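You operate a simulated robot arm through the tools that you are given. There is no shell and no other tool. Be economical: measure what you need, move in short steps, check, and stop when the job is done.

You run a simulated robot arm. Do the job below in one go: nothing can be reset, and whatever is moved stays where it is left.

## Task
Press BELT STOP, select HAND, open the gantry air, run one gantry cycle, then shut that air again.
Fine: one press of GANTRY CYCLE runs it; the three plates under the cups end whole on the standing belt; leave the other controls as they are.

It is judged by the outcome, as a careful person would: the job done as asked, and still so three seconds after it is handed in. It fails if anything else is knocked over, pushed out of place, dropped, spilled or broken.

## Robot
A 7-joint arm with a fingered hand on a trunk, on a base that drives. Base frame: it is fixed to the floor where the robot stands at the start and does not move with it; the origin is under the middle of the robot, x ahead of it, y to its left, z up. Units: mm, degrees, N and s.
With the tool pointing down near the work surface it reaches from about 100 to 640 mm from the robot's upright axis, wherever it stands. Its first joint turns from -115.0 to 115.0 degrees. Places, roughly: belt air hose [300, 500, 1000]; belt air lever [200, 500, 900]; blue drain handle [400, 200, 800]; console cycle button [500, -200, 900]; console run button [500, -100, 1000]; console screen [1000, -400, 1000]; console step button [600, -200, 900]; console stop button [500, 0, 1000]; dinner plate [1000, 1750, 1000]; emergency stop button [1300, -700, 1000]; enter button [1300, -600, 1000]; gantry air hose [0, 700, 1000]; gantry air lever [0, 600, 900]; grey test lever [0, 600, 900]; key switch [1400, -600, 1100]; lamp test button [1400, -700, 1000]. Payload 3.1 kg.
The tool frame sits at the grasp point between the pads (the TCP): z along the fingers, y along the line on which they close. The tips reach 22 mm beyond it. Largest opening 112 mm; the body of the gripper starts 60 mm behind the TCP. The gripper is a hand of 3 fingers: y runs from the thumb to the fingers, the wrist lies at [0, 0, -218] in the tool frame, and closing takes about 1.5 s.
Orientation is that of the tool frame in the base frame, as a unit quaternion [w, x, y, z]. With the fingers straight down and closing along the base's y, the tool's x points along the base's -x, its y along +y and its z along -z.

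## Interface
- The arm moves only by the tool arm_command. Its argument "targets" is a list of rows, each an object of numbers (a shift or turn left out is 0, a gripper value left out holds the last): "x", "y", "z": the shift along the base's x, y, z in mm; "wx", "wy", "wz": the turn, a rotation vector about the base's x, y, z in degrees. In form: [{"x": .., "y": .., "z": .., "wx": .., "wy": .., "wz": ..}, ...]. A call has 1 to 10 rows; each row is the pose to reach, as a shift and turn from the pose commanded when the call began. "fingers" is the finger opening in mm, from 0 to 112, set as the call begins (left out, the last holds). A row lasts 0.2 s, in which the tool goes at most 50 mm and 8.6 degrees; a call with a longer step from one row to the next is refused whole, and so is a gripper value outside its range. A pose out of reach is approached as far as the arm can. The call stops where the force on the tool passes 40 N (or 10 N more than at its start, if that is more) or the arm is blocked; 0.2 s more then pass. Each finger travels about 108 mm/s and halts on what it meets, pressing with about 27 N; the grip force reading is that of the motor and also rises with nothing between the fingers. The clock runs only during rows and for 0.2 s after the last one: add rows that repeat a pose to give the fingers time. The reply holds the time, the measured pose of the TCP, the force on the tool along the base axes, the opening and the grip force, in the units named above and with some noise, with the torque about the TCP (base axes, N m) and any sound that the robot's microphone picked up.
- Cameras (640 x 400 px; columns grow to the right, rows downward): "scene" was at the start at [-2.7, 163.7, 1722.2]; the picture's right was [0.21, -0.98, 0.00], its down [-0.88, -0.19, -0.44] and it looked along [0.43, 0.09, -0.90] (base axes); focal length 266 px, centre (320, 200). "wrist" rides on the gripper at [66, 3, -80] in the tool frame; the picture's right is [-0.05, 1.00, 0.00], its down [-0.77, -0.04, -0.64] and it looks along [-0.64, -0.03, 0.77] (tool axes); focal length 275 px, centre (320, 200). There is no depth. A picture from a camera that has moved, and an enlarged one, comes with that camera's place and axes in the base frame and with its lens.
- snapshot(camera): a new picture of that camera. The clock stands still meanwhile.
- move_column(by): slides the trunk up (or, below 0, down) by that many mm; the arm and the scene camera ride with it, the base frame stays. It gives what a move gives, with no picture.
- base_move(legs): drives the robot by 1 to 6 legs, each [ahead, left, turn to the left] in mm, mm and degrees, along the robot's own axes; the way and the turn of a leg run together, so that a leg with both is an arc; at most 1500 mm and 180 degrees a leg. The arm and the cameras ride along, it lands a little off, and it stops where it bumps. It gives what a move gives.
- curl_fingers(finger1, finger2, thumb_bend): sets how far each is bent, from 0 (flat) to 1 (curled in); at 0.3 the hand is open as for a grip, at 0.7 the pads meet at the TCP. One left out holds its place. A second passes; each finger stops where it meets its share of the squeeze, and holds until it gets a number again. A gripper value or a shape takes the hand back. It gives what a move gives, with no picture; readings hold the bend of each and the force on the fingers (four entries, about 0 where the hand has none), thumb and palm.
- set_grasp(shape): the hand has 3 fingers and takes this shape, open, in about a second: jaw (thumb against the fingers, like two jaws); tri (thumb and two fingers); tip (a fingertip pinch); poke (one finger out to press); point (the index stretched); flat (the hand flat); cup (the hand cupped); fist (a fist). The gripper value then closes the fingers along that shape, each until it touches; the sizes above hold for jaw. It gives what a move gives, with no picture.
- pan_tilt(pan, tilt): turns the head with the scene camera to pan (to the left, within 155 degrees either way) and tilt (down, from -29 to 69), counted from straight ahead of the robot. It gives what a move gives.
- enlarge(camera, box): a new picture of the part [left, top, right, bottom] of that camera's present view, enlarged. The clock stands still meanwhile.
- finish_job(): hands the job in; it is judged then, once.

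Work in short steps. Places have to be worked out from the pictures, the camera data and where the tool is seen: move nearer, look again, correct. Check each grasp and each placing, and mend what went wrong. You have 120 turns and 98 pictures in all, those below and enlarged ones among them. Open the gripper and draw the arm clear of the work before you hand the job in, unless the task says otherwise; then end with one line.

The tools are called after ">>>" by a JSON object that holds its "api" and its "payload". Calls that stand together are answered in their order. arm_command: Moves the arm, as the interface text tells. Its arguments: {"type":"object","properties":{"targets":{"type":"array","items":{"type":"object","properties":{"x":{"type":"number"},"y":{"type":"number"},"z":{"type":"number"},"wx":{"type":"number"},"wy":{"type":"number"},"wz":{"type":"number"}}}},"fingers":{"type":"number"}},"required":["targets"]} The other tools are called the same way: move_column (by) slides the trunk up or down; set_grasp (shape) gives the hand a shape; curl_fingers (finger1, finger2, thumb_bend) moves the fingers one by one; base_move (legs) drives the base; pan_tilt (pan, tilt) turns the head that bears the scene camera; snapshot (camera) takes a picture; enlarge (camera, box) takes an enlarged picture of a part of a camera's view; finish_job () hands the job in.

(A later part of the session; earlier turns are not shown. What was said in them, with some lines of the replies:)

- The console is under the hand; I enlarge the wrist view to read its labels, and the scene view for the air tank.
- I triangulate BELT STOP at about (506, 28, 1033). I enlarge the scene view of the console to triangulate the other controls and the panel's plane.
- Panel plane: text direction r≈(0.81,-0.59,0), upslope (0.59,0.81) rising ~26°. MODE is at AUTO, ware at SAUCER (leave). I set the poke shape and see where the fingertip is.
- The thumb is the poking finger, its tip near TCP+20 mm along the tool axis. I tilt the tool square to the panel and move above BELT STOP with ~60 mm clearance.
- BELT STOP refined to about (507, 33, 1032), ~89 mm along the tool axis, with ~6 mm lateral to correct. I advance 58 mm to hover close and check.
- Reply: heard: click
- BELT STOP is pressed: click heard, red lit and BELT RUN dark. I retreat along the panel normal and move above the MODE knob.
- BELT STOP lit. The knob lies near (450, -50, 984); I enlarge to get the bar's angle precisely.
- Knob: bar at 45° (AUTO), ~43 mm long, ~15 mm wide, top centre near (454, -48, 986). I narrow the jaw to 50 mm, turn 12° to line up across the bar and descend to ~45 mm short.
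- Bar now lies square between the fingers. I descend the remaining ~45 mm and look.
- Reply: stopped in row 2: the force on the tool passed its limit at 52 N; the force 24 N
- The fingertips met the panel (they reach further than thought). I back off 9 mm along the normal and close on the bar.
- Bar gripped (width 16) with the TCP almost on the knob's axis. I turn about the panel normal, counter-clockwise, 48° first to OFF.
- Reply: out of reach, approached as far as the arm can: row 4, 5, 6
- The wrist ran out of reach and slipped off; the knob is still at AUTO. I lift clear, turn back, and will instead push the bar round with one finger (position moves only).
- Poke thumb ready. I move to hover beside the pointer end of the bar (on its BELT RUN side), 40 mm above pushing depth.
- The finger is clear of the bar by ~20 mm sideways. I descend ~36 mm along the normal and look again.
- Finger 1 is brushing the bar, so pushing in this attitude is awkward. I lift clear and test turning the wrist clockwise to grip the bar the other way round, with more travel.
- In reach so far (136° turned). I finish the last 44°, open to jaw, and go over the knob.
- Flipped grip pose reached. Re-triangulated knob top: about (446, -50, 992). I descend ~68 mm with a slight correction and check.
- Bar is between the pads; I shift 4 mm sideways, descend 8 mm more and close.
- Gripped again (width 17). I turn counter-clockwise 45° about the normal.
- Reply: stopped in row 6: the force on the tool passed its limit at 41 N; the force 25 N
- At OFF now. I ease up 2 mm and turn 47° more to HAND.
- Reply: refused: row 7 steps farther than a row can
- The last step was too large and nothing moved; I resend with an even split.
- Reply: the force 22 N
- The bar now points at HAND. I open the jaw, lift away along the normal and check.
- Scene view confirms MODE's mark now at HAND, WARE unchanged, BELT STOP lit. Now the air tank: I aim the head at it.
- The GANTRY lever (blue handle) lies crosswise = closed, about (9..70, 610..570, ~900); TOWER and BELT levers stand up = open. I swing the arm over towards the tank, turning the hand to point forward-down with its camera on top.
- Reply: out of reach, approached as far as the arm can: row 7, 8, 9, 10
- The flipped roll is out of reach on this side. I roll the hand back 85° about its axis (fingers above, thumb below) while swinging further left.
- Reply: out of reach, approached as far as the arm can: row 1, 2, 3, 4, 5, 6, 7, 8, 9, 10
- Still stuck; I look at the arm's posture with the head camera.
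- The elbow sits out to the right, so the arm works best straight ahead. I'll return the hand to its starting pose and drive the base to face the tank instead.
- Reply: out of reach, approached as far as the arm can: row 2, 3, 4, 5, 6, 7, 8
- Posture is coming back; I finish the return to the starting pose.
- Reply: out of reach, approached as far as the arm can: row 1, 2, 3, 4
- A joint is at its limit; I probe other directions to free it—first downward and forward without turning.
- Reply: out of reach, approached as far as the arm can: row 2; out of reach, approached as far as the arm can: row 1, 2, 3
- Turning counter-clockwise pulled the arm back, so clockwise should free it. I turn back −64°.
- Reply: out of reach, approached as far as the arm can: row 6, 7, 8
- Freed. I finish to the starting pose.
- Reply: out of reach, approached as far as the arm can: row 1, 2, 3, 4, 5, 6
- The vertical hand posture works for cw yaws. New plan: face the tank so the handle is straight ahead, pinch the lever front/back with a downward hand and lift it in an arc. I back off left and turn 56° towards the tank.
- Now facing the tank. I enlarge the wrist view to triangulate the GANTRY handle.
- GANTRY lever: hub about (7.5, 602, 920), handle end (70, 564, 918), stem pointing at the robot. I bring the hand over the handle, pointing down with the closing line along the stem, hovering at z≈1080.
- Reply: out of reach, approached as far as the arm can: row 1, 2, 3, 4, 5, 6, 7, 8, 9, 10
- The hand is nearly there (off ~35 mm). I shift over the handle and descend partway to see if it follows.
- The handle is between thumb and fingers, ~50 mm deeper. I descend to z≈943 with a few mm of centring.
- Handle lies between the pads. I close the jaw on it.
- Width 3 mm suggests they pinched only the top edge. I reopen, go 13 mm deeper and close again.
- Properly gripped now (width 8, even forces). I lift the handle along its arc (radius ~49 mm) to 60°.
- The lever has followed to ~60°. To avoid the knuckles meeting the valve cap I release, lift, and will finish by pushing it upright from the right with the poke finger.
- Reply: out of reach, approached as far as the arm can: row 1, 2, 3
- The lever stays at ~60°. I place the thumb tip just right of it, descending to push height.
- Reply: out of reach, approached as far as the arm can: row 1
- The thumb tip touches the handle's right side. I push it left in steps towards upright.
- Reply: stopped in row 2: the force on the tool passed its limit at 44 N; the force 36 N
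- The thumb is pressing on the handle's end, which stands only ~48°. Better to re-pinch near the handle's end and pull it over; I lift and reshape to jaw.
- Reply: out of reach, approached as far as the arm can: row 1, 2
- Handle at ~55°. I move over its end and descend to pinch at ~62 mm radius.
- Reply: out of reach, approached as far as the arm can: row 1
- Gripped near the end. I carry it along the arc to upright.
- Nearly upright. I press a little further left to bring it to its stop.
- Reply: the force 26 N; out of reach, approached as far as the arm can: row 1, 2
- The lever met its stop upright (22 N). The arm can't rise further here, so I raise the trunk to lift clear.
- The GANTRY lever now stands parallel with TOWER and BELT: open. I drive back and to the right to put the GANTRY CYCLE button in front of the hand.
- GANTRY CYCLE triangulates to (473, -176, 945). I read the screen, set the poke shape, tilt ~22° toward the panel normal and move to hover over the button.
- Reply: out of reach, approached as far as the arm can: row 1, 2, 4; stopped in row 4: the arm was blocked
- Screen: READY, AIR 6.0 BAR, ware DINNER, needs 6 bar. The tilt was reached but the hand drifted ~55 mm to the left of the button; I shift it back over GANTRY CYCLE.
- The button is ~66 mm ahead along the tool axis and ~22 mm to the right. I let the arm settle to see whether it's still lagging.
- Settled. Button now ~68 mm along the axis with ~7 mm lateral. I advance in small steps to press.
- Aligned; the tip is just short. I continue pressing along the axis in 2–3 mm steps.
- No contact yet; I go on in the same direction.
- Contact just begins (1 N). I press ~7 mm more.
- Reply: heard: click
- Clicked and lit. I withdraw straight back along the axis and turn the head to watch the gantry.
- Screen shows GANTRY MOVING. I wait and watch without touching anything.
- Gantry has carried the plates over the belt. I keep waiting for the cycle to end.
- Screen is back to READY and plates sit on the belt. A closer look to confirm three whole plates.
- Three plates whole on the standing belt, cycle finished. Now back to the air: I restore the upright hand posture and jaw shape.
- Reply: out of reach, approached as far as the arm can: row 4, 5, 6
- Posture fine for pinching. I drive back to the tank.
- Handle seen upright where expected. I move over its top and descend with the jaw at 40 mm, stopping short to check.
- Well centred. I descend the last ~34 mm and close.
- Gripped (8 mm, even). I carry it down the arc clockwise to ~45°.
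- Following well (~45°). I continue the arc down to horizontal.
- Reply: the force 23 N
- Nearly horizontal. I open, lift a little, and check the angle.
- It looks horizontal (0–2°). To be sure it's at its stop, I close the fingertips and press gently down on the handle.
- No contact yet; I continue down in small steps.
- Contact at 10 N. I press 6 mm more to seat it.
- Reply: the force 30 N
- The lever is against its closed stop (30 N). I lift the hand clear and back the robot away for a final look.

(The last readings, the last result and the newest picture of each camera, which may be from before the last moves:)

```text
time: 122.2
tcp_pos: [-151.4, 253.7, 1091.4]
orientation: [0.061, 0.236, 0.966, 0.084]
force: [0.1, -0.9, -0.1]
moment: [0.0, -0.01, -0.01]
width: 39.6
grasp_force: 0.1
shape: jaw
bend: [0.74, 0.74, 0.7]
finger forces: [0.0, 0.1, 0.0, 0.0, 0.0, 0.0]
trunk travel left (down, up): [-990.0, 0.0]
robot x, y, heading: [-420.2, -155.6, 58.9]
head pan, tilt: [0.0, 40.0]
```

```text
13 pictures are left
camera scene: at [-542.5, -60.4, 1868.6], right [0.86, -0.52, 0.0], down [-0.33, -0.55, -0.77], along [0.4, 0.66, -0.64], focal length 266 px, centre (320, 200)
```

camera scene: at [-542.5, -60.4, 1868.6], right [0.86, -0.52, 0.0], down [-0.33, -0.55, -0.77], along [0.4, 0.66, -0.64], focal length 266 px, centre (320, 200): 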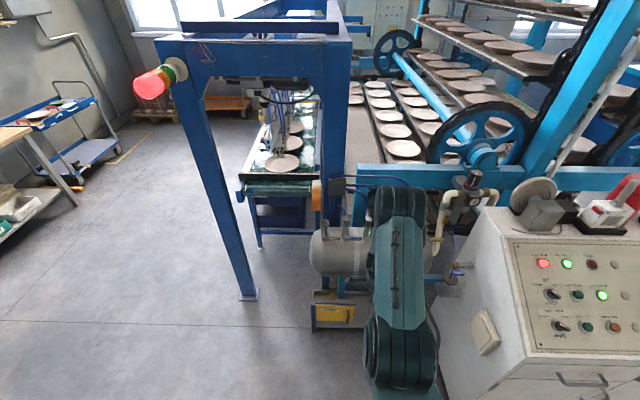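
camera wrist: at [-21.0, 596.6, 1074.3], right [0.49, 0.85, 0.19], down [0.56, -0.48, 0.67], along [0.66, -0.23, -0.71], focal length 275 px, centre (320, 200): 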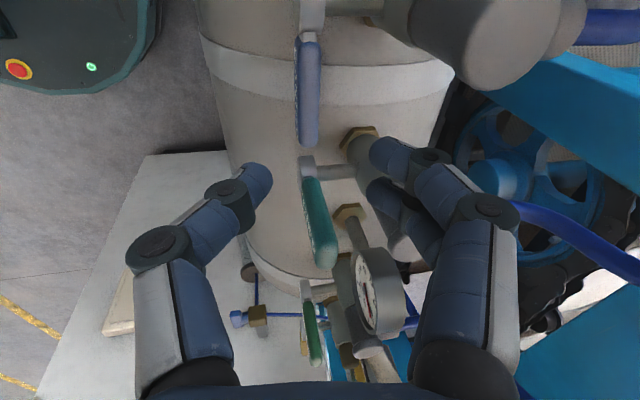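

The beacon now shows red; I check the console lamps, screen and plates close up.

>>> {"api": "enlarge", "payload": {"camera": "scene", "box": [230, 80, 358, 160]}}

>>> {"api": "enlarge", "payload": {"camera": "scene", "box": [512, 240, 640, 340]}}

>>> {"api": "pan_tilt", "payload": {"pan": -30, "tilt": 35}}

>>> {"api": "snapshot", "payload": {"camera": "scene"}}

```text
5.00 times, centred on (294, 120) of scene
camera zoom: at [-542.5, -60.4, 1868.6], right [0.86, -0.52, 0.0], down [-0.33, -0.55, -0.77], along [0.4, 0.66, -0.64], focal length 1328 px, centre (450, 600)
```

zoom: 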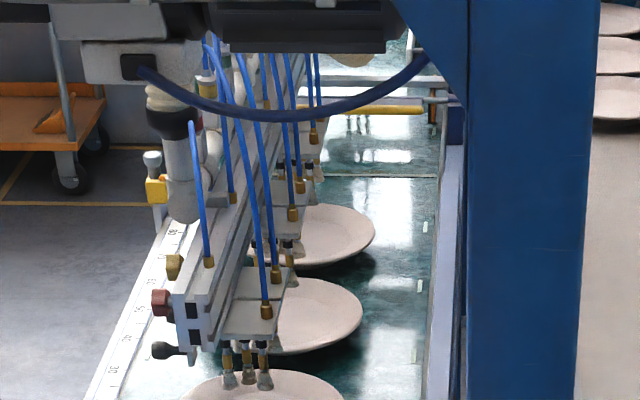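

```text
4.00 times, centred on (576, 290) of scene
camera zoom: at [-542.5, -60.4, 1868.6], right [0.86, -0.52, 0.0], down [-0.33, -0.55, -0.77], along [0.4, 0.66, -0.64], focal length 1063 px, centre (-704, -160)
```

zoom: 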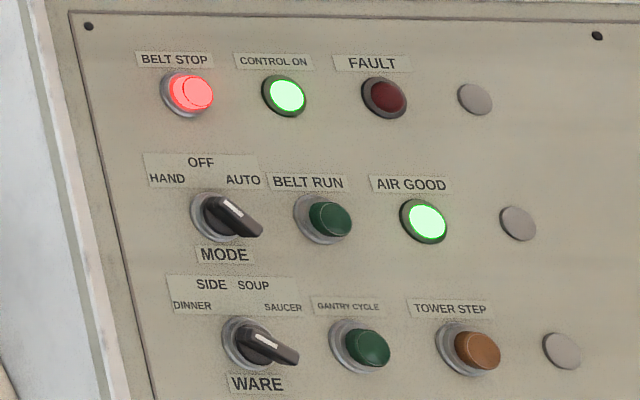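

```text
time: 123.1
tcp_pos: [-151.0, 254.9, 1090.5]
orientation: [0.06, 0.237, 0.966, 0.083]
force: [0.4, 0.1, -0.2]
moment: [0.0, -0.01, -0.03]
width: 39.7
grasp_force: 0.1
shape: jaw
bend: [0.74, 0.74, 0.7]
finger forces: [0.1, 0.1, 0.0, 0.0, 0.0, 0.0]
trunk travel left (down, up): [-990.0, 0.0]
robot x, y, heading: [-421.7, -158.9, 58.7]
head pan, tilt: [-30.0, 35.0]
```

```text
10 pictures are left
camera scene: at [-509.0, -89.8, 1876.1], right [0.48, -0.88, 0.0], down [-0.5, -0.28, -0.82], along [0.72, 0.39, -0.57], focal length 266 px, centre (320, 200)
```

scene: 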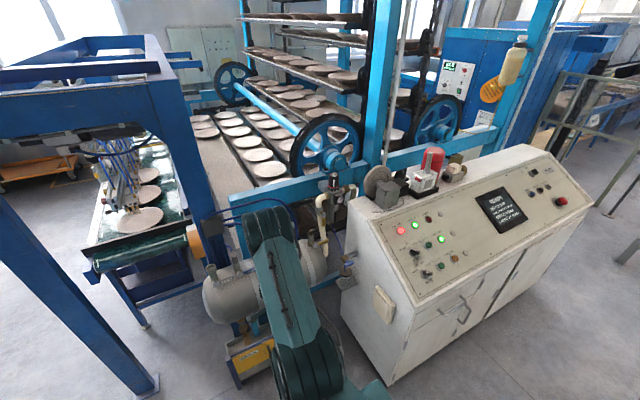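

Panel is as wanted: BELT STOP lit, FAULT dark, MODE at HAND, AIR GOOD, cycle lamp out. A last check of the screen and lever.

>>> {"api": "enlarge", "payload": {"camera": "scene", "box": [464, 180, 544, 240]}}

>>> {"api": "snapshot", "payload": {"camera": "wrist"}}

```text
6.67 times, centred on (504, 210) of scene
camera zoom: at [-509.0, -89.8, 1876.1], right [0.48, -0.88, 0.0], down [-0.5, -0.28, -0.82], along [0.72, 0.39, -0.57], focal length 1771 px, centre (-907, 133)
```

zoom: 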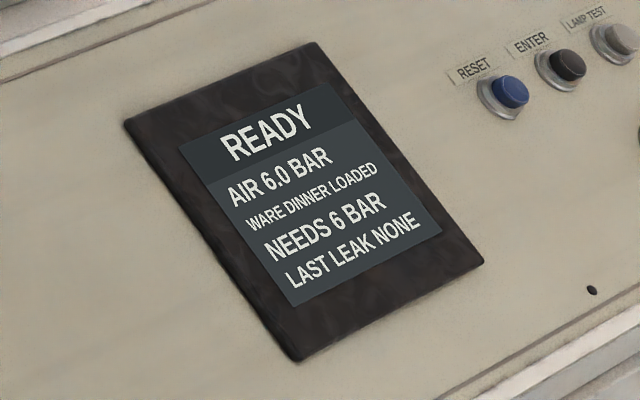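

```text
8 pictures are left
camera wrist: at [-219.8, 278.1, 1164.3], right [0.49, 0.85, 0.19], down [0.56, -0.48, 0.67], along [0.67, -0.22, -0.71], focal length 275 px, centre (320, 200)
```

wrist: 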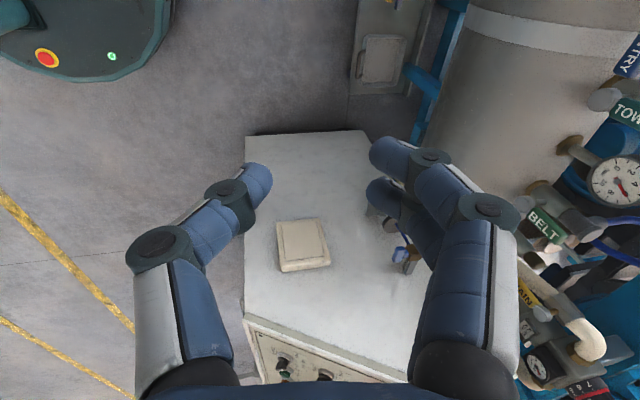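

All is in order: READY, gantry lever closed, plates on the belt. I open the hand and hand in.

>>> {"api": "arm_command", "payload": {"targets": [{}, {}, {}, {}], "fingers": 110}}

>>> {"api": "finish_job", "payload": {}}

```text
time: 124.1
tcp_pos: [-150.4, 256.7, 1090.0]
orientation: [0.06, 0.238, 0.966, 0.084]
force: [-0.2, -0.7, -0.7]
moment: [0.04, -0.02, -0.02]
width: 109.7
grasp_force: 0.1
shape: jaw
bend: [0.34, 0.34, 0.32]
finger forces: [0.0, 0.1, 0.0, 0.0, 0.0, 0.1]
trunk travel left (down, up): [-990.0, 0.0]
robot x, y, heading: [-420.2, -154.8, 58.6]
head pan, tilt: [-30.0, 35.0]
```

```text
The job is handed in.
```

The job is done and handed in: the belt is stopped, MODE is at HAND, one press ran one gantry cycle, the three plates sit whole on the standing belt, and the gantry air is shut again.
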